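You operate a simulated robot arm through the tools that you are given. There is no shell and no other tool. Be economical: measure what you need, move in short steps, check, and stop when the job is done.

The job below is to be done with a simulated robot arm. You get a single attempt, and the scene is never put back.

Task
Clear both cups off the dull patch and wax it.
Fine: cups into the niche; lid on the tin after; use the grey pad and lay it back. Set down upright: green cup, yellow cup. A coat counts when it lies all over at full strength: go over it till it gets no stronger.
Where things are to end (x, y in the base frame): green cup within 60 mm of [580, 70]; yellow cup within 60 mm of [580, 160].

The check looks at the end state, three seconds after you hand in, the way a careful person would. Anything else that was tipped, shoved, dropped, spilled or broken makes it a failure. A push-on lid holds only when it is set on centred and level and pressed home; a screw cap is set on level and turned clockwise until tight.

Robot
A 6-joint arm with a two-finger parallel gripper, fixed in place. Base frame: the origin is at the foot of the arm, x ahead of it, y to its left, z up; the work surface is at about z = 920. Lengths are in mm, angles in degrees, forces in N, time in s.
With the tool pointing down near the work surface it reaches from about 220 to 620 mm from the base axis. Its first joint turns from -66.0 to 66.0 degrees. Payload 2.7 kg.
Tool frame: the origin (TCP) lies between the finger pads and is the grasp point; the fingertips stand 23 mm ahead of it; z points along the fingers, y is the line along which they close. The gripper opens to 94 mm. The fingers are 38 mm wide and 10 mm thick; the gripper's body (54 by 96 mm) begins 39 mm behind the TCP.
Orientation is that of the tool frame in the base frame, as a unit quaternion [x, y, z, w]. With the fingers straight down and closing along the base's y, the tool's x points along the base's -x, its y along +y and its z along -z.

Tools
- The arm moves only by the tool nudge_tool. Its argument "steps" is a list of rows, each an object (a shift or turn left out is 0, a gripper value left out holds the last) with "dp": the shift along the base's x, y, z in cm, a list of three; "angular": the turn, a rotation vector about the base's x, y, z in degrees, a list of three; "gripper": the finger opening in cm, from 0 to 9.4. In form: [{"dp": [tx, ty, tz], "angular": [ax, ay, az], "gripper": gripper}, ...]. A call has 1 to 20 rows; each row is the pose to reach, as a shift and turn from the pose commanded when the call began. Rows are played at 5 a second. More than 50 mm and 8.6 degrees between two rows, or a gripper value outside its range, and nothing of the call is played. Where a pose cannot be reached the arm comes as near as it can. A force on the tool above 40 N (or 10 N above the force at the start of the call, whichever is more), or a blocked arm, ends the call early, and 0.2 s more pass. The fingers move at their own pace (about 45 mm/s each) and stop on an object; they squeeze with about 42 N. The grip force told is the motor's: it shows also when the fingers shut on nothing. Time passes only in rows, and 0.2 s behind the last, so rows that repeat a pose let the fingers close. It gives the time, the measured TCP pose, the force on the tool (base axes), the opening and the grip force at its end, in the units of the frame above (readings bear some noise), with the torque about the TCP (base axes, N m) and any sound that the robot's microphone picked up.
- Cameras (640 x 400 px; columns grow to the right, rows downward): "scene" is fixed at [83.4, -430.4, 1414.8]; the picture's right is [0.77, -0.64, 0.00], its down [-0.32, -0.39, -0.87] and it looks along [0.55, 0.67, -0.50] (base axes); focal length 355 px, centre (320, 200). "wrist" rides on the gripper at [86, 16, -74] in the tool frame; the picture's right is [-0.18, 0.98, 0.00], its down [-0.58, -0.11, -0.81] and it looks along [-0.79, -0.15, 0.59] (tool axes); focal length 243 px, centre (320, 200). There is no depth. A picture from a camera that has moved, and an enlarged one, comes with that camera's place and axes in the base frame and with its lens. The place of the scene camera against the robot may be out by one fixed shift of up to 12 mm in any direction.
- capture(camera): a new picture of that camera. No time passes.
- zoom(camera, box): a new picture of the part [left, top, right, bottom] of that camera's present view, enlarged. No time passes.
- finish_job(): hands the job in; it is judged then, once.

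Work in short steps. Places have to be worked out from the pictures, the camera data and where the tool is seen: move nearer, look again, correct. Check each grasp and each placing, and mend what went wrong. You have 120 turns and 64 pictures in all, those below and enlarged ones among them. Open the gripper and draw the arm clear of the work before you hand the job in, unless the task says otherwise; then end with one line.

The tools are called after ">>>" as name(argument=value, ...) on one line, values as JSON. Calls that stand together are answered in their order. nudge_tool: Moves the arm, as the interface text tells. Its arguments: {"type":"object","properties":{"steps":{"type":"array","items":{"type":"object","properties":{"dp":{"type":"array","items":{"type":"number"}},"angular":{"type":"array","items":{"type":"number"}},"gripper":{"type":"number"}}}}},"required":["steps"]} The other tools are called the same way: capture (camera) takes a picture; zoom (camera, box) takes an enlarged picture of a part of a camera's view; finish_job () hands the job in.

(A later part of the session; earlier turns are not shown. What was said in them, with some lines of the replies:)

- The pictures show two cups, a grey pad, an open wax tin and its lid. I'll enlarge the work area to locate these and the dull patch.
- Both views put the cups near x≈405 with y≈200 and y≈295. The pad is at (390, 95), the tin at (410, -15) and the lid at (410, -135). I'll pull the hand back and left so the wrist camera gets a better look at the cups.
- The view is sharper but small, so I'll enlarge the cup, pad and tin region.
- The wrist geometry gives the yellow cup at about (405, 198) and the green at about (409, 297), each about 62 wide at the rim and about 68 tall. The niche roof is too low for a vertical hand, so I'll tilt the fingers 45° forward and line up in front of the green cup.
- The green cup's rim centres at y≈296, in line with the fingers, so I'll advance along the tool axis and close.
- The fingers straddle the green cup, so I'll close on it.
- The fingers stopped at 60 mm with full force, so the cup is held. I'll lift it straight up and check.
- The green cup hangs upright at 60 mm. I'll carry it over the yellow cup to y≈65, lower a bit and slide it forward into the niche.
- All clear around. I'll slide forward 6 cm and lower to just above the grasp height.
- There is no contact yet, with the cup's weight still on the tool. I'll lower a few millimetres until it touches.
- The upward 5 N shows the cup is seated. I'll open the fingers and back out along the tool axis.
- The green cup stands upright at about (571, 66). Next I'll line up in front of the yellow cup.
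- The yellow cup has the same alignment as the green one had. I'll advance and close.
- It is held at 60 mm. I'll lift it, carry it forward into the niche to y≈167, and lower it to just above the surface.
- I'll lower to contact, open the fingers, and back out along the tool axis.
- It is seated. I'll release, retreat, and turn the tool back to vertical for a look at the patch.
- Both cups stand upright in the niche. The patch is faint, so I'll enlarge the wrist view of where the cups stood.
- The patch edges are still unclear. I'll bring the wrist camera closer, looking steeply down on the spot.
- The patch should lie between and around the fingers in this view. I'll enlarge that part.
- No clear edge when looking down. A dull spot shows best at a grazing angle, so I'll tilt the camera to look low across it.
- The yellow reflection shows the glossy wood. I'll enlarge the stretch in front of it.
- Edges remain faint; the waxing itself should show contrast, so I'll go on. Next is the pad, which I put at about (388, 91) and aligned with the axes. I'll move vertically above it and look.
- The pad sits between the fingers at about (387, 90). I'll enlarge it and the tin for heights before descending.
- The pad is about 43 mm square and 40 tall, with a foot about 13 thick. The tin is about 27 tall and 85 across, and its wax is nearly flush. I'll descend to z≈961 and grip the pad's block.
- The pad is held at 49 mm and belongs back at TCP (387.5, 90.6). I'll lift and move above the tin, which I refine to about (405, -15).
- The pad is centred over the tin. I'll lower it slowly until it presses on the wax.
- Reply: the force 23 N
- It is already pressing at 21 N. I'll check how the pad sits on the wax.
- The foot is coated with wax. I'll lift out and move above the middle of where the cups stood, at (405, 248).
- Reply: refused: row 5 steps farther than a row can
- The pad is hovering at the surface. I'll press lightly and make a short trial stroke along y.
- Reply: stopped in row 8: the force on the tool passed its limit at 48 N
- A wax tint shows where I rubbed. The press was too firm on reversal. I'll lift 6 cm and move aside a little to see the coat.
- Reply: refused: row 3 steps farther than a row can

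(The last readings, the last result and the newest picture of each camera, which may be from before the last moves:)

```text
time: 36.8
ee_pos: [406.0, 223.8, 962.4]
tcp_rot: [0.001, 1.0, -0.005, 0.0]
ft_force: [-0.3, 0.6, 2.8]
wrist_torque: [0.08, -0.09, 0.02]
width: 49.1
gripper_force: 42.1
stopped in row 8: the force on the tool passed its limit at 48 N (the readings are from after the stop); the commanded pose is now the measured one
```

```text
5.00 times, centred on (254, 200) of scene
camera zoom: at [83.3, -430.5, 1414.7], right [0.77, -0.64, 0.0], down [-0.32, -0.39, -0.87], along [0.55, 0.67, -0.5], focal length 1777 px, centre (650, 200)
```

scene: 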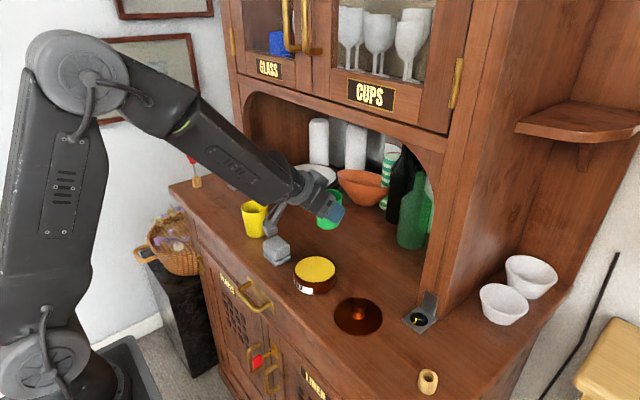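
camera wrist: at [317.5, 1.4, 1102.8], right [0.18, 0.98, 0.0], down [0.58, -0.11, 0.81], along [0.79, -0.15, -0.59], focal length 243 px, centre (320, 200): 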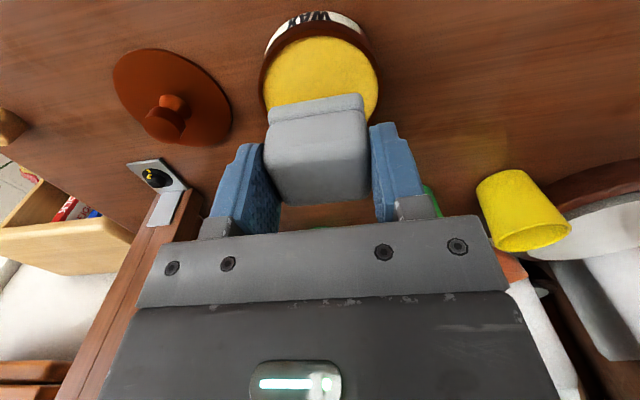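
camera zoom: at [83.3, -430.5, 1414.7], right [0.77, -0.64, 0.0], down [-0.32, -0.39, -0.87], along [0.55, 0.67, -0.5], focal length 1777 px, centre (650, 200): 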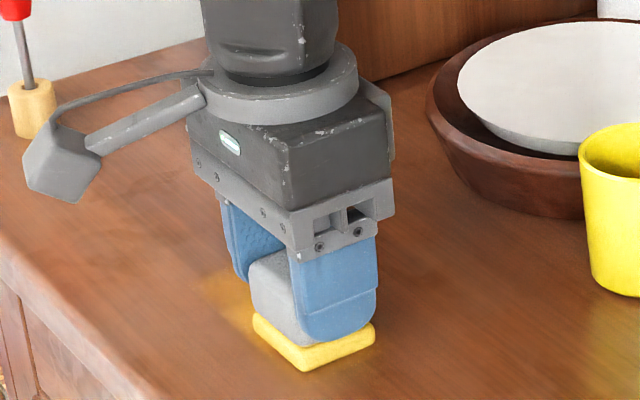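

The coat shows clearly yellow against the wood and builds up with passes. To find the patch outline I'll lift and look low across the bare wood for the gloss boundary.

>>> nudge_tool(steps=[{"dp": [0, 0, 2]}, {"dp": [-2, 0, 5], "angular": [0, -6, 0]}, {"dp": [-4, 0, 7], "angular": [0, -14, 0]}, {"dp": [-6, 0, 7], "angular": [0, -22, 0]}, {"dp": [-6, 1, 7], "angular": [0, -30, 0]}, {"dp": [-6, 1, 6], "angular": [0, -38, 0]}, {"dp": [-6, 1, 5], "angular": [0, -45, 0]}, {"dp": [-6, 1, 5], "angular": [0, -45, 0]}])

>>> capture(camera="wrist")

>>> zoom(camera="scene", box=[180, 160, 340, 260])

```text
time: 38.6
ee_pos: [345.7, 234.6, 1011.2]
tcp_rot: [0.002, 0.924, -0.004, 0.382]
ft_force: [-0.3, 0.7, -0.2]
wrist_torque: [0.0, 0.01, 0.01]
width: 49.3
gripper_force: 41.3
```

```text
22 pictures are left
camera wrist: at [231.4, 251.4, 1003.7], right [0.14, 0.98, 0.12], down [-0.16, -0.1, 0.98], along [0.98, -0.16, 0.14], focal length 243 px, centre (320, 200)
```

wrist: 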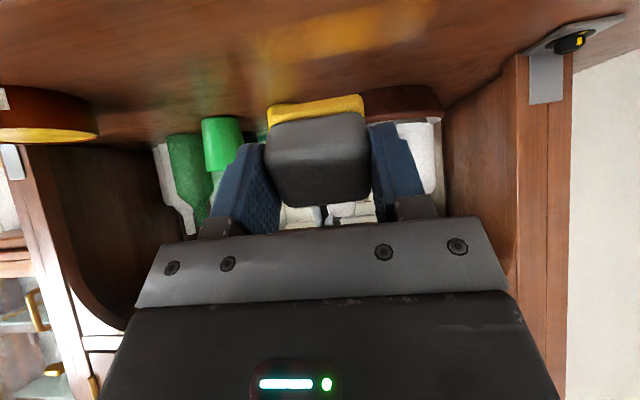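

```text
4.00 times, centred on (260, 210) of scene
camera zoom: at [83.4, -430.4, 1414.8], right [0.77, -0.64, 0.0], down [-0.32, -0.39, -0.87], along [0.55, 0.67, -0.5], focal length 1421 px, centre (560, 160)
```

zoom: 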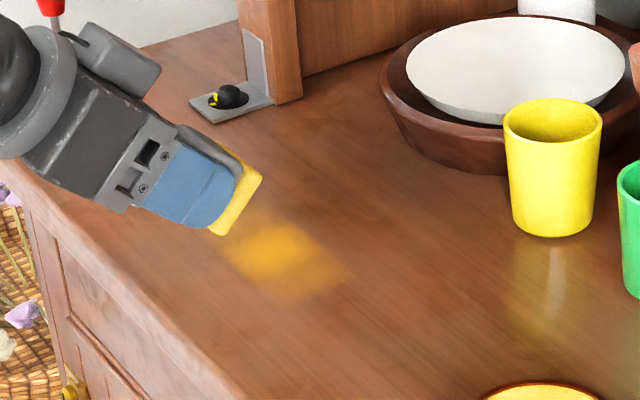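

The coat strip is plain to see. I'll enlarge the grazing view to look for the dull area's edge.

>>> zoom(camera="wrist", box=[120, 0, 560, 130])

```text
1.45 times, centred on (340, 65) of wrist
camera zoom: at [231.4, 251.4, 1003.7], right [0.14, 0.98, 0.12], down [-0.16, -0.1, 0.98], along [0.98, -0.16, 0.14], focal length 353 px, centre (291, 396)
```

zoom: 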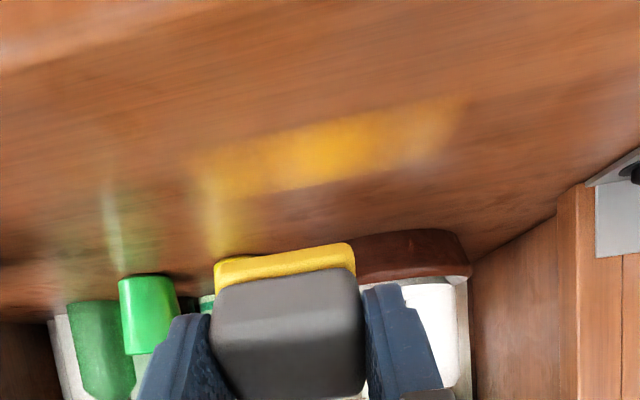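

The outline can't be read reliably, so I'll extend the coat around the cup sites and watch whether it has its own edges. First I'll turn upright again and hover at (385, 195).

>>> nudge_tool(steps=[{"dp": [0.5, 0, 1], "angular": [0, 8, 0]}, {"dp": [1, -1, 1], "angular": [0, 16, 0]}, {"dp": [2, -2, 1], "angular": [0, 24, 0]}, {"dp": [3, -3, 1], "angular": [0, 32, 0]}, {"dp": [3.5, -4, 0], "angular": [0, 40, 0]}, {"dp": [3.9, -4, -2], "angular": [0, 45, 0]}, {"dp": [3.9, -4, -4], "angular": [0, 45, 0]}, {"dp": [3.9, -4, -4.5], "angular": [0, 45, 0]}, {"dp": [3.9, -4, -4.5], "angular": [0, 45, 0]}])

```text
time: 40.6
ee_pos: [384.6, 193.5, 967.6]
tcp_rot: [0.001, 1.0, -0.005, -0.001]
ft_force: [0.3, 0.2, -0.5]
wrist_torque: [-0.01, 0.01, 0.01]
width: 49.3
gripper_force: 41.8
```

Now a light-pressure serpentine over x 385 to 425 and y 194 to 300.

>>> nudge_tool(steps=[{"dp": [0, 0, -0.3]}, {"dp": [0, 0, -0.52]}, {"dp": [0, 2.2, -0.55]}, {"dp": [0, 4.4, -0.55]}, {"dp": [0, 6.6, -0.55]}, {"dp": [0, 8.8, -0.55]}, {"dp": [0, 10.6, -0.55]}, {"dp": [2, 10.6, -0.55]}, {"dp": [2, 8.4, -0.55]}, {"dp": [2, 6.2, -0.55]}, {"dp": [2, 4.2, -0.55]}, {"dp": [2, 2, -0.55]}, {"dp": [2, 0, -0.55]}, {"dp": [4, 0, -0.55]}, {"dp": [4, 2.2, -0.55]}, {"dp": [4, 4.4, -0.55]}, {"dp": [4, 6.6, -0.55]}, {"dp": [4, 8.8, -0.55]}, {"dp": [4, 10.6, -0.55]}])

```text
time: 43.5
ee_pos: [411.6, 192.3, 963.0]
tcp_rot: [-0.002, 1.0, -0.006, -0.003]
ft_force: [-1.8, -0.3, 5.4]
wrist_torque: [0.12, -0.12, 0.03]
width: 49.5
gripper_force: 42.3
stopped in row 14: the force on the tool passed its limit at 47 N (the readings are from after the stop); the commanded pose is now the measured one
```

It stopped on a force spike, so I'll go on a little lighter from here.

>>> nudge_tool(steps=[{"dp": [0.7, 0, 0.08]}, {"dp": [1.4, 0.2, 0.05]}, {"dp": [1.4, 2, 0.03]}, {"dp": [1.4, 4, 0.02]}, {"dp": [1.4, 6, 0.02]}, {"dp": [1.4, 8, 0.02]}, {"dp": [1.4, 10, 0.02]}, {"dp": [1.4, 10.8, 0.02]}])

>>> zoom(camera="scene", box=[180, 160, 340, 260])

```text
time: 45.3
ee_pos: [424.4, 301.3, 962.4]
tcp_rot: [-0.002, 1.0, -0.008, -0.005]
ft_force: [0.0, -6.3, 9.0]
wrist_torque: [0.0, -0.24, -0.12]
width: 49.5
gripper_force: 42.3
```

```text
4.00 times, centred on (260, 210) of scene
camera zoom: at [83.2, -430.7, 1414.7], right [0.77, -0.64, 0.0], down [-0.32, -0.39, -0.87], along [0.55, 0.67, -0.5], focal length 1421 px, centre (560, 160)
```

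zoom: 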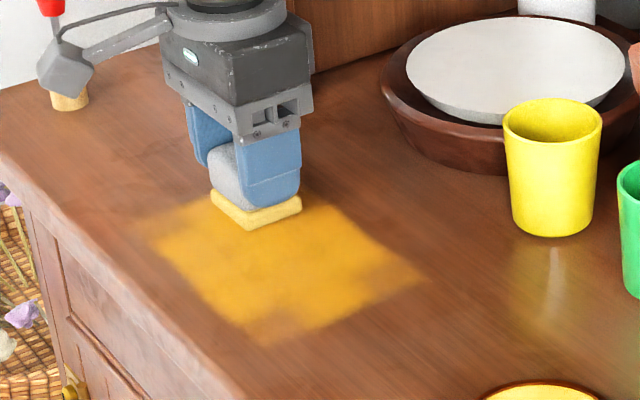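

The coat takes well but the pad looks paler now. I'll lift and return to above the tin to reload.

>>> nudge_tool(steps=[{"dp": [0, 0, 3]}, {"dp": [0, -2, 6.5]}, {"dp": [0, -6.5, 6.5]}, {"dp": [0, -11, 6.5]}, {"dp": [0, -15.5, 6.5]}, {"dp": [-0.5, -20, 6.5]}, {"dp": [-1, -24.5, 6.5]}, {"dp": [-2, -28.5, 6.5]}, {"dp": [-2, -31.5, 6.5]}, {"dp": [-2, -31.5, 4.5]}, {"dp": [-2, -31.5, 3.5]}, {"dp": [-2, -31.5, 3.1]}, {"dp": [-2, -31.5, 3.1]}])

>>> capture(camera="wrist")

```text
time: 48.1
ee_pos: [405.6, -16.1, 992.3]
tcp_rot: [-0.001, 1.0, -0.007, -0.004]
ft_force: [0.8, 0.1, 0.5]
wrist_torque: [0.02, -0.03, -0.01]
width: 49.1
gripper_force: 41.6
```

```text
18 pictures are left
camera wrist: at [318.9, 1.7, 1068.4], right [0.18, 0.98, -0.01], down [0.59, -0.1, 0.8], along [0.79, -0.15, -0.6], focal length 243 px, centre (320, 200)
```

wrist: 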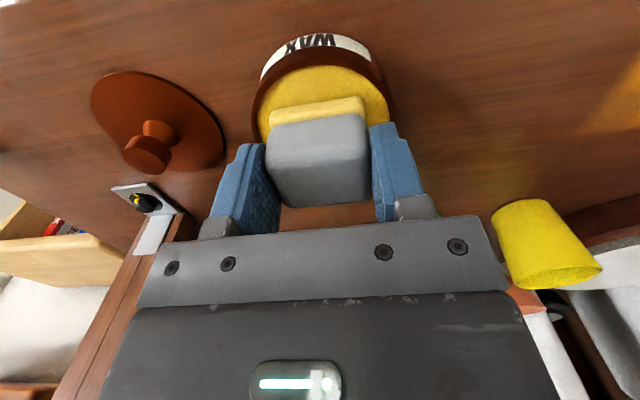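

The pad is just over the wax. I'll shift it 2 mm left to centre and press gently.

>>> nudge_tool(steps=[{"dp": [0, 0.2, 0]}, {"dp": [0, 0.2, -0.15]}, {"dp": [0, 0.2, -0.2]}, {"dp": [0, 0.2, -0.2]}])

```text
time: 49.1
ee_pos: [404.4, -12.4, 992.3]
tcp_rot: [-0.001, 1.0, -0.007, -0.002]
ft_force: [-3.5, -0.7, 14.8]
wrist_torque: [0.37, -0.11, 0.05]
width: 49.1
gripper_force: 41.6
```

Reloaded. I'll carry the pad to hover at (375, 183), the near-right corner of the area.

>>> nudge_tool(steps=[{"dp": [0, 0, 2]}, {"dp": [0, 0, 4]}, {"dp": [0, 4.5, 4]}, {"dp": [-1, 9, 4]}, {"dp": [-2, 13, 3]}, {"dp": [-2.9, 17, 1]}, {"dp": [-2.9, 19.5, -1]}, {"dp": [-2.9, 19.5, -2.6]}, {"dp": [-2.9, 19.5, -2.8]}])

```text
time: 51.1
ee_pos: [375.6, 183.2, 963.2]
tcp_rot: [-0.001, 1.0, -0.006, -0.004]
ft_force: [-2.7, 0.9, 4.4]
wrist_torque: [0.19, -0.02, 0.08]
width: 49.0
gripper_force: 42.3
```

Contact at about 4 N. I'll begin the serpentine with lines along y at x = 375, 395 and so on.

>>> nudge_tool(steps=[{"dp": [0, 2.1, 0]}, {"dp": [0, 4.2, 0]}, {"dp": [0, 6.3, 0]}, {"dp": [0, 8.4, 0]}, {"dp": [0, 10.5, 0]}, {"dp": [0, 12.7, 0]}, {"dp": [1, 12.7, 0]}, {"dp": [2, 12.7, 0]}, {"dp": [2, 10.5, 0]}, {"dp": [2, 8.4, 0]}, {"dp": [2, 6.3, 0]}, {"dp": [2, 4.2, 0]}, {"dp": [2, 2.1, 0]}, {"dp": [2, 0, 0]}, {"dp": [3, 0, 0]}, {"dp": [4, 0, 0]}])

```text
time: 54.5
ee_pos: [416.4, 182.8, 962.7]
tcp_rot: [-0.002, 1.0, -0.008, -0.005]
ft_force: [-3.4, 0.1, 3.0]
wrist_torque: [0.04, 0.03, 0.06]
width: 49.0
gripper_force: 42.3
```

>>> nudge_tool(steps=[{"dp": [0, 2.1, 0]}, {"dp": [0, 4.2, 0]}, {"dp": [0, 6.3, 0]}, {"dp": [0, 8.4, 0]}, {"dp": [0, 10.5, 0]}, {"dp": [0, 12.7, 0]}, {"dp": [1, 12.7, 0]}, {"dp": [2, 12.7, 0]}, {"dp": [2, 10.5, 0]}, {"dp": [2, 8.4, 0]}, {"dp": [2, 6.3, 0]}, {"dp": [2, 4.2, 0]}, {"dp": [2, 2.1, 0]}, {"dp": [2, 0, 0]}, {"dp": [2, 0, 0]}])

>>> zoom(camera="scene", box=[180, 160, 340, 260])

```text
time: 57.7
ee_pos: [436.1, 181.9, 964.1]
tcp_rot: [0.0, 1.0, -0.007, -0.005]
ft_force: [0.2, 1.0, -1.1]
wrist_torque: [-0.01, -0.02, 0.05]
width: 49.5
gripper_force: 41.8
```

```text
4.00 times, centred on (260, 210) of scene
camera zoom: at [83.4, -430.4, 1414.8], right [0.77, -0.64, 0.0], down [-0.32, -0.39, -0.87], along [0.55, 0.67, -0.5], focal length 1421 px, centre (560, 160)
```

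zoom: 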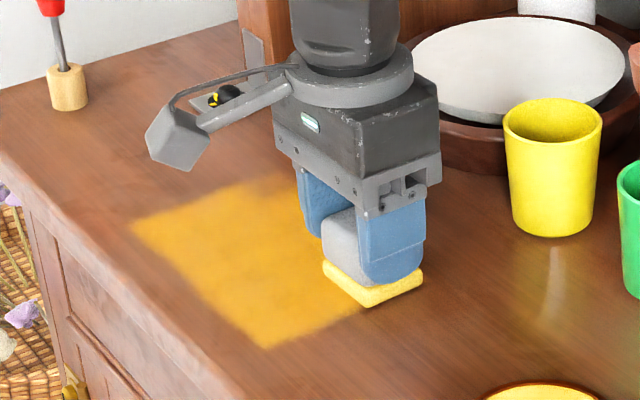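

The coat now looks even but contact faded at the last line. I'll sweep back over it with the pad 1 mm lower.

>>> nudge_tool(steps=[{"dp": [0, 0, -0.12]}, {"dp": [0, 2.1, -0.12]}, {"dp": [0, 4.2, -0.12]}, {"dp": [0, 6.3, -0.12]}, {"dp": [0, 8.4, -0.12]}, {"dp": [0, 10.5, -0.12]}, {"dp": [0, 12.7, -0.12]}, {"dp": [-1, 12.7, -0.12]}, {"dp": [-2, 12.7, -0.12]}, {"dp": [-2, 10.5, -0.12]}, {"dp": [-2, 8.4, -0.12]}, {"dp": [-2, 6.3, -0.12]}, {"dp": [-2, 4.2, -0.12]}, {"dp": [-2, 2.1, -0.12]}, {"dp": [-2, 0, -0.12]}, {"dp": [-3, 0, -0.1]}, {"dp": [-4, 0, -0.1]}])

```text
time: 61.3
ee_pos: [397.1, 181.4, 963.4]
tcp_rot: [0.0, 1.0, -0.006, -0.002]
ft_force: [9.3, -2.5, 12.1]
wrist_torque: [0.24, -0.5, -0.23]
width: 49.1
gripper_force: 41.9
```

>>> nudge_tool(steps=[{"dp": [0, 2.1, 0.02]}, {"dp": [0, 4.2, 0.02]}, {"dp": [0, 6.3, 0.02]}, {"dp": [0, 8.4, 0.02]}, {"dp": [0, 10.5, 0.02]}, {"dp": [0, 12.7, 0.02]}, {"dp": [-1, 12.7, 0.02]}, {"dp": [-2, 12.7, 0.02]}, {"dp": [-2, 10.5, 0.02]}, {"dp": [-2, 8.4, 0.02]}, {"dp": [-2, 6.3, 0.02]}, {"dp": [-2, 4.2, 0.02]}, {"dp": [-2, 2.1, 0.02]}, {"dp": [-2, 0, 0.02]}, {"dp": [-2, 0, 2]}, {"dp": [-2, 0, 5]}, {"dp": [-2, -3, 7]}])

>>> capture(camera="wrist")

>>> zoom(camera="scene", box=[180, 160, 340, 260])

```text
time: 64.9
ee_pos: [377.0, 151.3, 1033.4]
tcp_rot: [-0.001, 1.0, -0.008, -0.005]
ft_force: [-0.2, 0.3, -0.9]
wrist_torque: [0.02, 0.02, 0.02]
width: 49.0
gripper_force: 42.2
```

```text
16 pictures are left
camera wrist: at [289.7, 168.4, 1108.6], right [0.18, 0.98, -0.02], down [0.59, -0.1, 0.8], along [0.79, -0.15, -0.6], focal length 243 px, centre (320, 200)
```

wrist: 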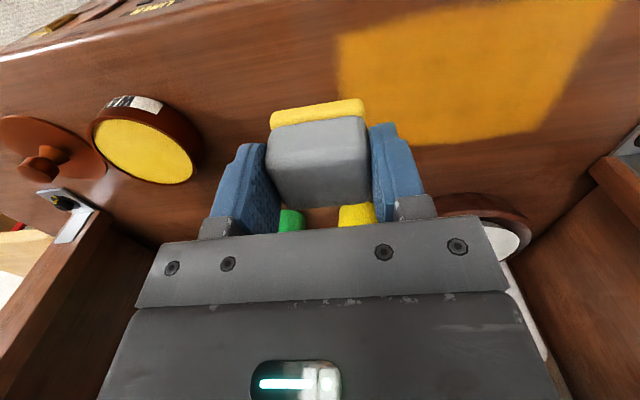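

```text
4.00 times, centred on (260, 210) of scene
camera zoom: at [83.4, -430.4, 1414.8], right [0.77, -0.64, 0.0], down [-0.32, -0.39, -0.87], along [0.55, 0.67, -0.5], focal length 1421 px, centre (560, 160)
```

zoom: 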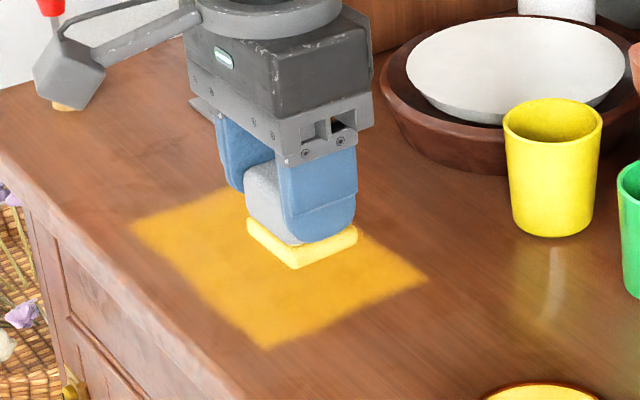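

The coat looks even from both cameras. I'll enlarge the wrist view for faint spots or dull wood beyond its edges.

>>> zoom(camera="wrist", box=[300, 0, 640, 200])

```text
1.88 times, centred on (470, 100) of wrist
camera zoom: at [289.7, 168.4, 1108.6], right [0.18, 0.98, -0.02], down [0.59, -0.1, 0.8], along [0.79, -0.15, -0.6], focal length 457 px, centre (38, 388)
```

zoom: 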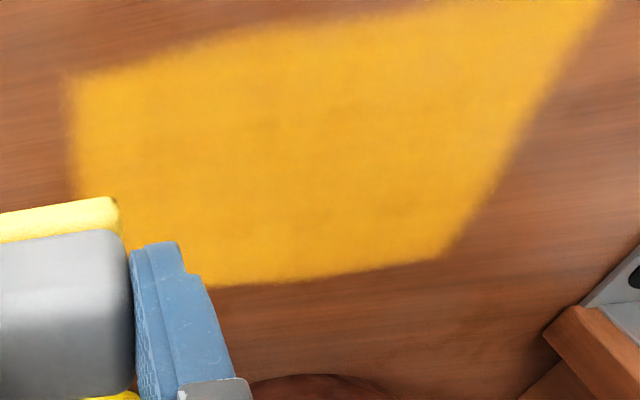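

It looks uniform. To be sure it is at full strength I'll reload once more and make a final sweep, going first to the tin at (404, -13).

>>> nudge_tool(steps=[{"dp": [0.5, -4, 0]}, {"dp": [1, -8, 0]}, {"dp": [1.5, -12, 0]}, {"dp": [2.7, -15.5, 0]}, {"dp": [2.7, -16.4, 0]}, {"dp": [2.7, -16.4, -2.5]}, {"dp": [2.7, -16.4, -3.7]}, {"dp": [2.7, -16.4, -4.1]}, {"dp": [2.7, -16.4, -4.25]}, {"dp": [2.7, -16.4, -4.25]}])

```text
time: 67.2
ee_pos: [404.6, -12.1, 991.5]
tcp_rot: [-0.001, 1.0, -0.005, -0.002]
ft_force: [-5.0, 0.4, 9.3]
wrist_torque: [0.24, 0.18, 0.08]
width: 49.1
gripper_force: 41.7
stopped in row 10: the force on the tool passed its limit at 41 N (the readings are from after the stop); the commanded pose is now the measured one
```

Reloaded. I'll carry it back to (375, 183), as before.

>>> nudge_tool(steps=[{"dp": [0, 0, 2]}, {"dp": [0, 0, 4]}, {"dp": [0, 4.5, 4]}, {"dp": [-1, 9, 4]}, {"dp": [-2, 13, 3]}, {"dp": [-2.9, 17, 1]}, {"dp": [-2.9, 19.5, -1]}, {"dp": [-2.9, 19.5, -2.6]}, {"dp": [-2.9, 19.5, -2.85]}])

```text
time: 69.2
ee_pos: [377.0, 182.7, 963.1]
tcp_rot: [-0.002, 1.0, -0.006, -0.002]
ft_force: [0.3, -0.1, -1.3]
wrist_torque: [-0.02, -0.02, 0.01]
width: 49.1
gripper_force: 42.6
```

>>> nudge_tool(steps=[{"dp": [0, 0, -0.12]}, {"dp": [0, 2.1, -0.12]}, {"dp": [0, 4.2, -0.12]}, {"dp": [0, 6.3, -0.12]}, {"dp": [0, 8.4, -0.12]}, {"dp": [0, 10.5, -0.12]}, {"dp": [0, 12.7, -0.12]}, {"dp": [1, 12.7, -0.12]}, {"dp": [2, 12.7, -0.12]}, {"dp": [2, 10.5, -0.12]}, {"dp": [2, 8.4, -0.12]}, {"dp": [2, 6.3, -0.12]}, {"dp": [2, 4.2, -0.12]}, {"dp": [2, 2.1, -0.12]}, {"dp": [2, 0, -0.12]}, {"dp": [3, 0, -0.12]}, {"dp": [4, 0, -0.12]}])

```text
time: 72.8
ee_pos: [414.1, 182.3, 963.7]
tcp_rot: [-0.001, 1.0, -0.009, -0.005]
ft_force: [-11.1, -3.3, 13.3]
wrist_torque: [0.25, 0.19, 0.2]
width: 49.1
gripper_force: 41.9
```

>>> nudge_tool(steps=[{"dp": [0, 2.1, 0]}, {"dp": [0, 4.2, 0]}, {"dp": [0, 6.3, 0]}, {"dp": [0, 8.4, 0]}, {"dp": [0, 10.5, 0]}, {"dp": [0, 12.7, 0]}, {"dp": [1, 12.7, 0]}, {"dp": [2, 12.7, 0]}, {"dp": [2, 10.5, 0]}, {"dp": [2, 8.4, 0]}, {"dp": [2, 6.3, 0]}, {"dp": [2, 4.2, 0]}, {"dp": [2, 2.1, 0]}, {"dp": [2, 0, 0]}, {"dp": [2, 0, 2]}, {"dp": [2, -2, 5]}, {"dp": [2, -6, 7]}])

>>> zoom(camera="scene", box=[180, 160, 340, 260])

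```text
time: 76.4
ee_pos: [434.6, 124.6, 1030.4]
tcp_rot: [-0.002, 1.0, -0.007, -0.003]
ft_force: [0.0, -0.4, -0.6]
wrist_torque: [-0.01, 0.0, -0.01]
width: 49.4
gripper_force: 41.8
```

```text
4.00 times, centred on (260, 210) of scene
camera zoom: at [83.4, -430.4, 1414.8], right [0.77, -0.64, 0.0], down [-0.32, -0.39, -0.87], along [0.55, 0.67, -0.5], focal length 1421 px, centre (560, 160)
```

zoom: 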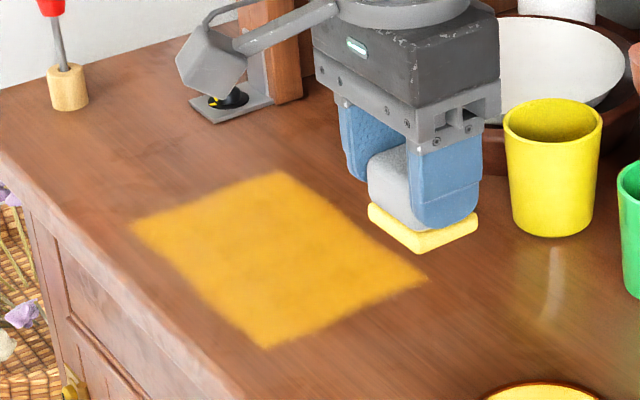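

The coat is no stronger than before, so it is full. Now I'll lay the pad back at its place (387.5, 90.6).

>>> nudge_tool(steps=[{"dp": [-2.5, -2, 0], "angular": [0, 0, 0]}, {"dp": [-4.7, -3.4, -1]}, {"dp": [-4.7, -3.4, -4]}, {"dp": [-4.7, -3.4, -6]}, {"dp": [-4.7, -3.4, -6.6]}, {"dp": [-4.7, -3.4, -6.75]}, {"dp": [-4.7, -3.4, -6.75]}])

```text
time: 78.0
ee_pos: [388.6, 90.0, 963.8]
tcp_rot: [-0.003, 1.0, -0.007, -0.002]
ft_force: [-0.1, -0.9, -0.5]
wrist_torque: [0.01, 0.0, 0.0]
width: 49.0
gripper_force: 41.6
```

>>> nudge_tool(steps=[{"dp": [0, 0, -0.08]}, {"dp": [0, 0, -0.15]}, {"dp": [0, 0, -0.15]}])

```text
time: 78.8
ee_pos: [387.8, 89.8, 962.8]
tcp_rot: [-0.002, 1.0, -0.007, -0.002]
ft_force: [-0.7, -0.2, -0.3]
wrist_torque: [-0.03, 0.0, -0.01]
width: 49.3
gripper_force: 42.7
```

There is no contact yet, so I'll lower a bit more.

>>> nudge_tool(steps=[{"dp": [0, 0, -0.1]}, {"dp": [0, 0, -0.15]}, {"dp": [0, 0, -0.15]}])

```text
time: 79.6
ee_pos: [388.9, 88.0, 962.0]
tcp_rot: [-0.003, 1.0, -0.006, -0.001]
ft_force: [-10.4, -0.8, 19.6]
wrist_torque: [0.44, 0.25, 0.22]
width: 49.5
gripper_force: 41.9
```

It is seated. I'll open, rise clear, square the tool up (it drifted about 0.7°), and move towards the lid.

>>> nudge_tool(steps=[{"gripper": 6}, {"gripper": 7.5}, {"gripper": 7.5}, {"dp": [0, 0, 3]}, {"dp": [0, 0, 7], "angular": [0.3, 0, -0.2]}, {"dp": [0, -3, 10], "angular": [0.7, 0, -0.3]}, {"dp": [0, -7, 11], "angular": [0.7, 0, -0.3]}, {"dp": [0, -11.5, 11], "angular": [0.7, 0, -0.3]}, {"dp": [0, -16, 11], "angular": [0.7, 0, -0.3]}, {"dp": [1, -20, 11], "angular": [0.7, 0, -0.3]}, {"dp": [1.5, -22.2, 11], "angular": [0.7, 0, -0.3]}, {"dp": [1.5, -22.2, 11], "angular": [0.7, 0, -0.3]}])

>>> capture(camera="wrist")

>>> zoom(camera="scene", box=[200, 170, 440, 350])

```text
time: 82.2
ee_pos: [403.2, -135.2, 1071.6]
tcp_rot: [0.001, 1.0, -0.001, -0.003]
ft_force: [-0.2, 0.0, -0.1]
wrist_torque: [-0.01, 0.0, 0.02]
width: 75.0
gripper_force: 0.0
```

```text
12 pictures are left
camera wrist: at [316.4, -117.9, 1147.5], right [0.19, 0.98, 0.0], down [0.59, -0.11, 0.8], along [0.79, -0.15, -0.6], focal length 243 px, centre (320, 200)
```

wrist: 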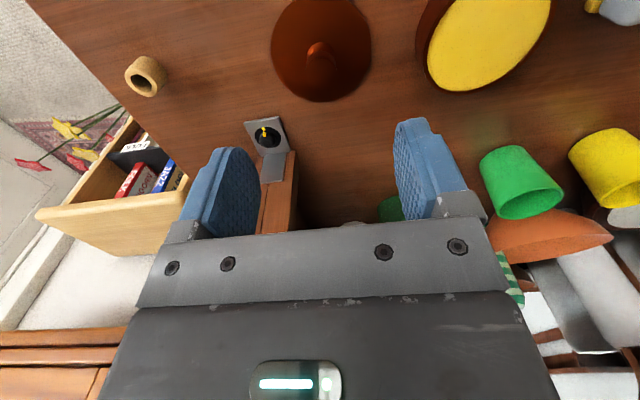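

```text
2.22 times, centred on (320, 260) of scene
camera zoom: at [83.3, -430.5, 1414.8], right [0.77, -0.64, 0.0], down [-0.32, -0.39, -0.87], along [0.55, 0.67, -0.5], focal length 790 px, centre (320, 67)
```

zoom: 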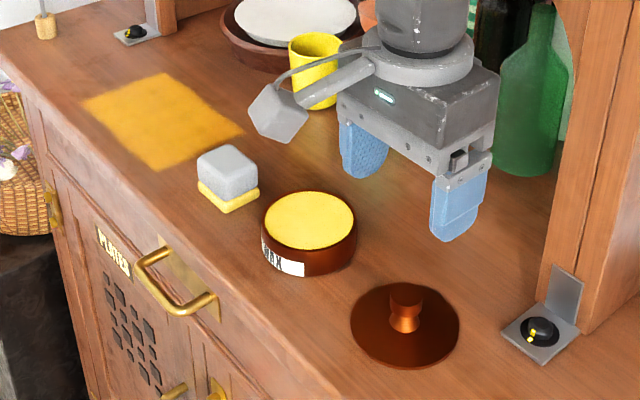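

The pad is back. The lid's centre is near (404.6, -135). I'll enlarge both views to measure the knob.

>>> zoom(camera="scene", box=[318, 280, 398, 350])

>>> zoom(camera="wrist", box=[240, 0, 400, 110])

```text
5.71 times, centred on (358, 315) of scene
camera zoom: at [83.3, -430.5, 1414.8], right [0.77, -0.64, 0.0], down [-0.32, -0.39, -0.87], along [0.55, 0.67, -0.5], focal length 2030 px, centre (103, -457)
```

zoom: 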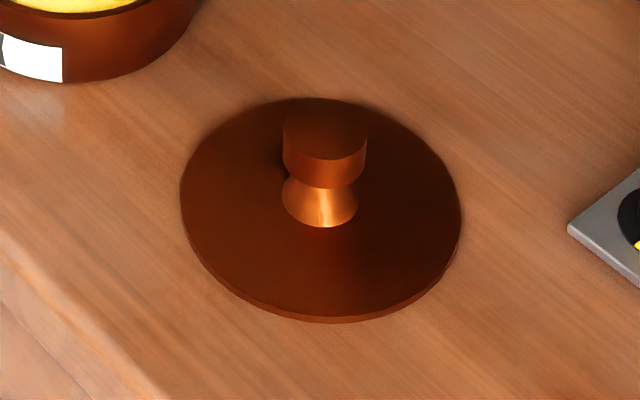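

```text
3.64 times, centred on (320, 55) of wrist
camera zoom: at [316.4, -117.9, 1147.5], right [0.19, 0.98, 0.0], down [0.59, -0.11, 0.8], along [0.79, -0.15, -0.6], focal length 882 px, centre (320, 727)
```

zoom: 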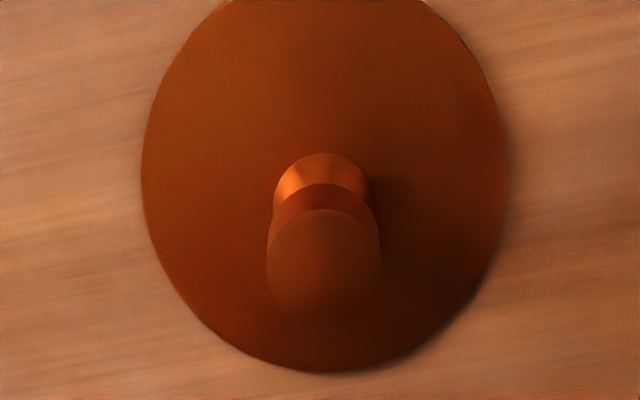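

The knob head is about 25 across with its top near z≈952 and its centre near (406.5, -135). The disc is about 87 across and thin. I'll descend so the fingertips stop above the disc, then close on the head.

>>> nudge_tool(steps=[{"dp": [0.3, 0, -4], "gripper": 5}, {"dp": [0.33, 0, -8]}, {"dp": [0.33, 0, -10.5]}, {"dp": [0.33, 0, -11.6]}, {"dp": [0.33, 0, -12]}, {"dp": [0.33, 0, -12]}])

>>> zoom(camera="wrist", box=[200, 60, 440, 220])

```text
time: 83.6
ee_pos: [406.3, -132.7, 952.9]
tcp_rot: [0.001, 1.0, -0.001, -0.002]
ft_force: [-0.1, 0.0, -1.3]
wrist_torque: [-0.02, 0.0, -0.01]
width: 49.9
gripper_force: 0.1
```

```text
2.50 times, centred on (320, 140) of wrist
camera zoom: at [320.1, -116.6, 1027.8], right [0.19, 0.98, 0.0], down [0.59, -0.11, 0.8], along [0.79, -0.15, -0.6], focal length 606 px, centre (320, 350)
```

zoom: 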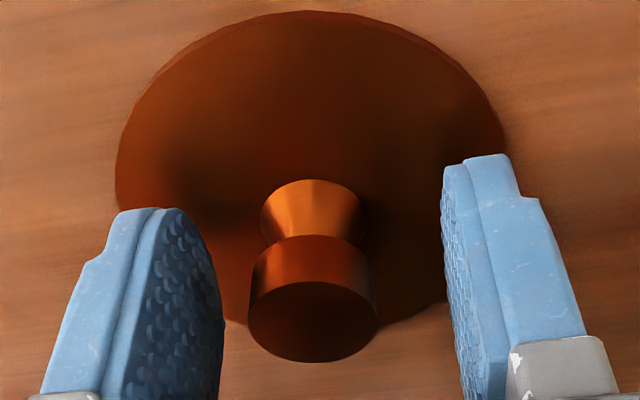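

The knob centre reads (407.5, -135), so I'll shift slightly and close on it.

>>> nudge_tool(steps=[{"dp": [0.12, -0.2, -0.1]}, {"dp": [0.12, -0.2, -0.1], "gripper": 3.5}, {"dp": [0.12, -0.2, -0.1], "gripper": 2.2}, {"dp": [0.12, -0.2, -0.1], "gripper": 1.5}, {"dp": [0.12, -0.2, -0.1], "gripper": 1.5}])

```text
time: 84.8
ee_pos: [408.5, -135.4, 952.2]
tcp_rot: [0.001, 1.0, -0.002, -0.003]
ft_force: [-0.4, 0.9, 1.9]
wrist_torque: [0.08, -0.03, 0.0]
width: 23.5
gripper_force: 42.2
```

Held at 23.5 mm. I'll lift and carry it above the tin at about (405, -15), then look.

>>> nudge_tool(steps=[{"dp": [0, 0, 1]}, {"dp": [0, 0, 4]}, {"dp": [0, 2, 7]}, {"dp": [0, 6, 7]}, {"dp": [-0.3, 10, 7]}, {"dp": [-0.3, 12, 7]}, {"dp": [-0.3, 12, 5.5]}, {"dp": [-0.3, 12, 5.5]}])

>>> capture(camera="wrist")

>>> zoom(camera="scene", box=[256, 215, 384, 305])

```text
time: 86.6
ee_pos: [404.0, -14.5, 1005.3]
tcp_rot: [0.001, 1.0, -0.001, -0.003]
ft_force: [-0.5, -0.3, -0.6]
wrist_torque: [0.0, 0.01, 0.02]
width: 23.4
gripper_force: 42.1
```

```text
7 pictures are left
camera wrist: at [317.8, 1.4, 1080.6], right [0.19, 0.98, 0.0], down [0.59, -0.11, 0.8], along [0.79, -0.15, -0.6], focal length 243 px, centre (320, 200)
```

wrist: 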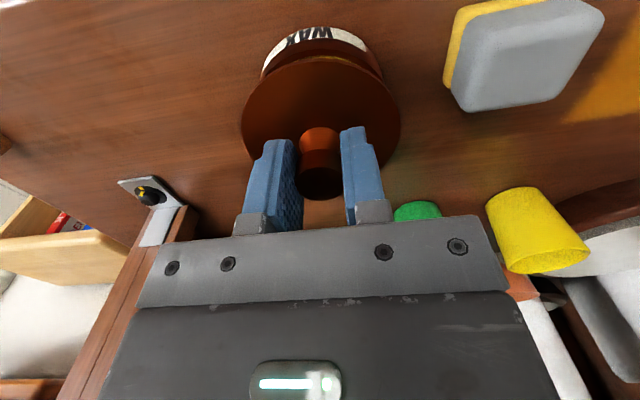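

```text
4.44 times, centred on (320, 260) of scene
camera zoom: at [83.4, -430.4, 1414.8], right [0.77, -0.64, 0.0], down [-0.32, -0.39, -0.87], along [0.55, 0.67, -0.5], focal length 1579 px, centre (320, -67)
```

zoom: 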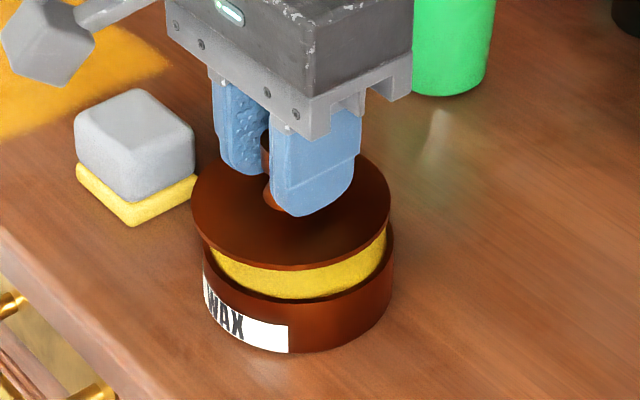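

Both views say the lid must go about 3.7 mm further in +x and 0.7 mm in -y to centre on the tin. I'll correct that, lower close to the rim and check.

>>> nudge_tool(steps=[{"dp": [0.37, -0.07, 0]}, {"dp": [0.37, -0.07, -1]}, {"dp": [0.37, -0.07, -1.7]}, {"dp": [0.37, -0.07, -1.7]}])

>>> zoom(camera="scene", box=[272, 230, 368, 300])

>>> zoom(camera="wrist", box=[220, 0, 420, 125])

```text
time: 87.6
ee_pos: [409.9, -14.8, 988.7]
tcp_rot: [0.001, 1.0, -0.001, -0.003]
ft_force: [0.9, 0.2, -0.6]
wrist_torque: [-0.04, 0.01, 0.01]
width: 23.4
gripper_force: 41.9
```

```text
5.71 times, centred on (320, 265) of scene
camera zoom: at [83.4, -430.4, 1414.8], right [0.77, -0.64, 0.0], down [-0.32, -0.39, -0.87], along [0.55, 0.67, -0.5], focal length 2030 px, centre (320, -171)
```

zoom: 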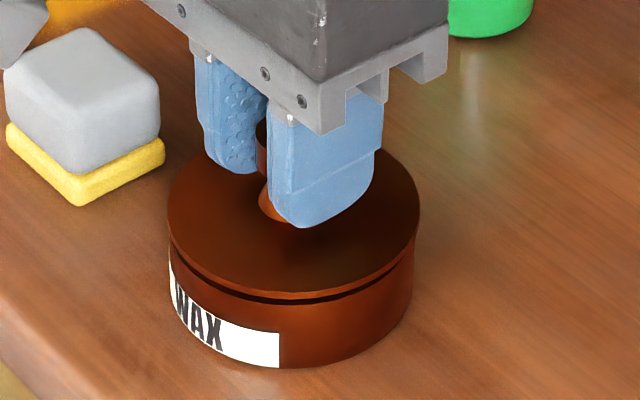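

```text
3.20 times, centred on (320, 62) of wrist
camera zoom: at [322.5, 1.5, 1063.4], right [0.19, 0.98, 0.0], down [0.59, -0.11, 0.8], along [0.79, -0.15, -0.6], focal length 776 px, centre (320, 640)
```

zoom: 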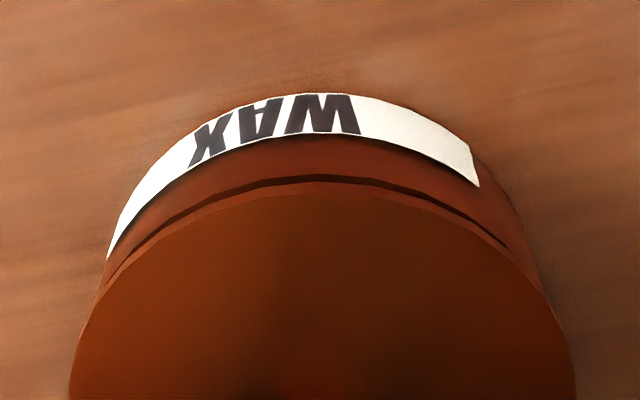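

The lid is centred over the tin to within about 1 mm in both views, with a gap of about 5 mm left. I'll lower it level and press.

>>> nudge_tool(steps=[{"dp": [0, 0, -0.3]}, {"dp": [0, 0, -0.5]}, {"dp": [0, 0, -0.6]}, {"dp": [0, 0, -0.7]}, {"dp": [0, 0, -0.75]}, {"dp": [0, 0, -0.8]}])

```text
time: 89.0
ee_pos: [408.2, -15.0, 982.3]
tcp_rot: [0.001, 1.0, 0.0, -0.002]
ft_force: [-1.9, 7.4, 26.6]
wrist_torque: [0.54, -0.13, 0.04]
width: 23.6
gripper_force: 42.4
```

It is in contact at 27 N. I'll press on until it seats.

>>> nudge_tool(steps=[{"dp": [0, 0, -0.06]}, {"dp": [0, 0, -0.12]}, {"dp": [0, 0, -0.18]}, {"dp": [0, 0, -0.25]}, {"dp": [0, 0, -0.3]}])

```text
time: 90.2
ee_pos: [409.3, -16.0, 978.2]
tcp_rot: [0.001, 1.0, 0.0, -0.001]
ft_force: [-3.3, 8.1, 25.6]
wrist_torque: [-0.19, -0.14, -0.06]
width: 23.5
gripper_force: 42.1
```

It went down another 4 mm at 26 N. I'll continue in small steps.

>>> nudge_tool(steps=[{"dp": [0, 0, -0.1]}, {"dp": [0, 0, -0.2]}, {"dp": [0, 0, -0.3]}, {"dp": [0, 0, -0.4]}])

>>> zoom(camera="scene", box=[272, 230, 368, 300])

```text
time: 91.2
ee_pos: [408.4, -16.0, 977.0]
tcp_rot: [0.002, 1.0, -0.001, -0.001]
ft_force: [-3.0, 1.2, 3.5]
wrist_torque: [0.11, 0.08, 0.01]
width: 23.8
gripper_force: 41.8
stopped in row 4: the force on the tool passed its limit at 42 N (the readings are from after the stop); the commanded pose is now the measured one
```

```text
5.71 times, centred on (320, 265) of scene
camera zoom: at [83.2, -430.4, 1414.8], right [0.77, -0.64, 0.0], down [-0.32, -0.39, -0.87], along [0.55, 0.67, -0.5], focal length 2030 px, centre (320, -171)
```

zoom: 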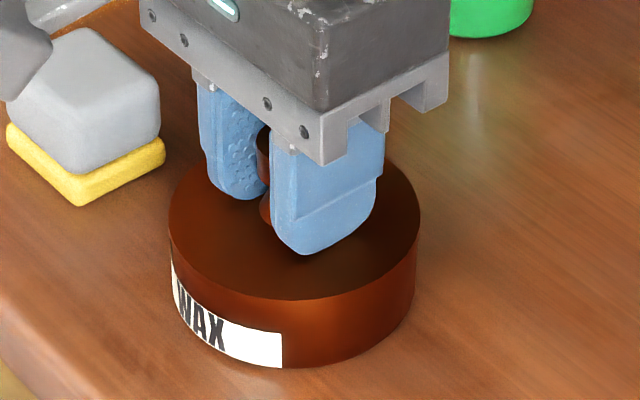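

The gap has closed all round and the lid looks level. To be sure it is home I'll let go, rise, close the fingers and press straight down on the knob's top.

>>> nudge_tool(steps=[{"dp": [0, 0, 0.05], "gripper": 3.2}, {"dp": [0, 0, 0.05], "gripper": 4.5}, {"dp": [0, 0, 0.05], "gripper": 4.5}, {"dp": [0, 0, 3]}, {"dp": [0, 0, 5.5]}, {"dp": [0, 0, 5.5], "gripper": 2}, {"dp": [0, 0, 5.5], "gripper": 0}, {"dp": [0, 0, 5.5], "gripper": 0}, {"dp": [0, 0, 4.2], "gripper": 0}, {"dp": [0, 0, 3.8], "gripper": 0}])

```text
time: 93.4
ee_pos: [410.7, -14.2, 1014.9]
tcp_rot: [0.001, 1.0, -0.001, 0.0]
ft_force: [0.2, 0.7, 0.9]
wrist_torque: [-0.01, -0.01, 0.02]
width: 0.0
gripper_force: 41.9
```

>>> nudge_tool(steps=[{"dp": [-0.15, -0.1, -0.3]}, {"dp": [-0.15, -0.1, -0.5]}, {"dp": [-0.15, -0.1, -0.7]}, {"dp": [-0.15, -0.1, -0.85]}, {"dp": [-0.15, -0.1, -1.0]}, {"dp": [-0.15, -0.1, -1.15]}, {"dp": [-0.15, -0.1, -1.3]}])

```text
time: 94.7
ee_pos: [409.8, -16.5, 1008.3]
tcp_rot: [-0.001, 1.0, -0.001, 0.003]
ft_force: [-2.6, 0.5, 5.7]
wrist_torque: [0.01, 0.11, -0.01]
width: 0.2
gripper_force: 41.9
stopped in row 6: the force on the tool passed its limit at 44 N (the readings are from after the stop); the commanded pose is now the measured one
```

At 44 N on the knob top the lid did not give, so it is home. I'll rise, open and draw the arm clear, then take a final look.

>>> nudge_tool(steps=[{"dp": [0, 0, 3]}, {"dp": [-1, 0, 7], "gripper": 4}, {"dp": [-3, 0, 11]}, {"dp": [-6, 0, 14]}, {"dp": [-9, 0, 16]}, {"dp": [-12, 0, 17]}, {"dp": [-12, 0, 17]}])

>>> capture(camera="scene")

>>> zoom(camera="scene", box=[200, 160, 400, 300])

```text
time: 96.3
ee_pos: [289.2, -15.3, 1177.2]
tcp_rot: [0.0, 1.0, -0.001, 0.002]
ft_force: [0.5, 0.1, 0.4]
wrist_torque: [0.01, 0.0, -0.01]
width: 39.9
gripper_force: 0.0
```

```text
2 pictures are left
```

scene: 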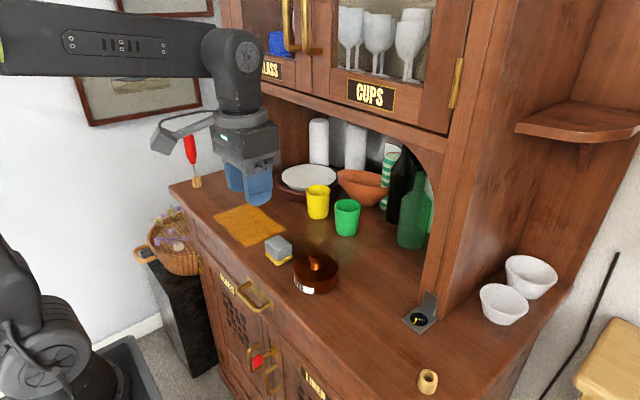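

```text
2.86 times, centred on (300, 230) of scene
camera zoom: at [83.3, -430.4, 1414.8], right [0.77, -0.64, 0.0], down [-0.32, -0.39, -0.87], along [0.55, 0.67, -0.5], focal length 1015 px, centre (377, 114)
```

zoom: 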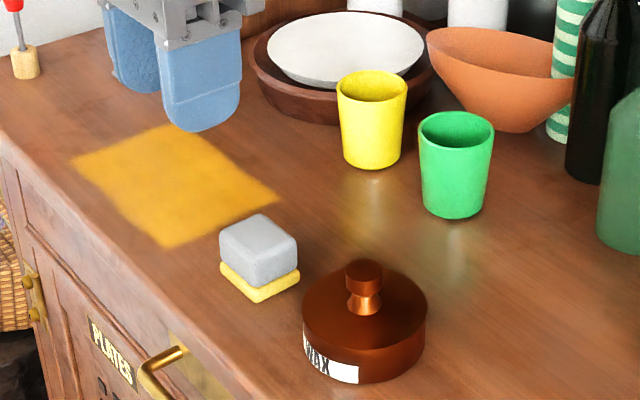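

The final view shows both cups upright in the niche, an even coat, the pad back in its place and the lid level on the tin. The arm is clear, so I'm handing in.

>>> finish_job()

```text
The job is handed in.
```

I handed the job in with both cups upright in the niche, the patch waxed, the grey pad back in its place and the lid pressed home on the tin. I couldn't make out the dull patch's edges, so I coated the whole area around where the cups stood, about x 350–460 and y 158–335, until it got no stronger. Some wax may lie past the patch, or an edge may have been missed.
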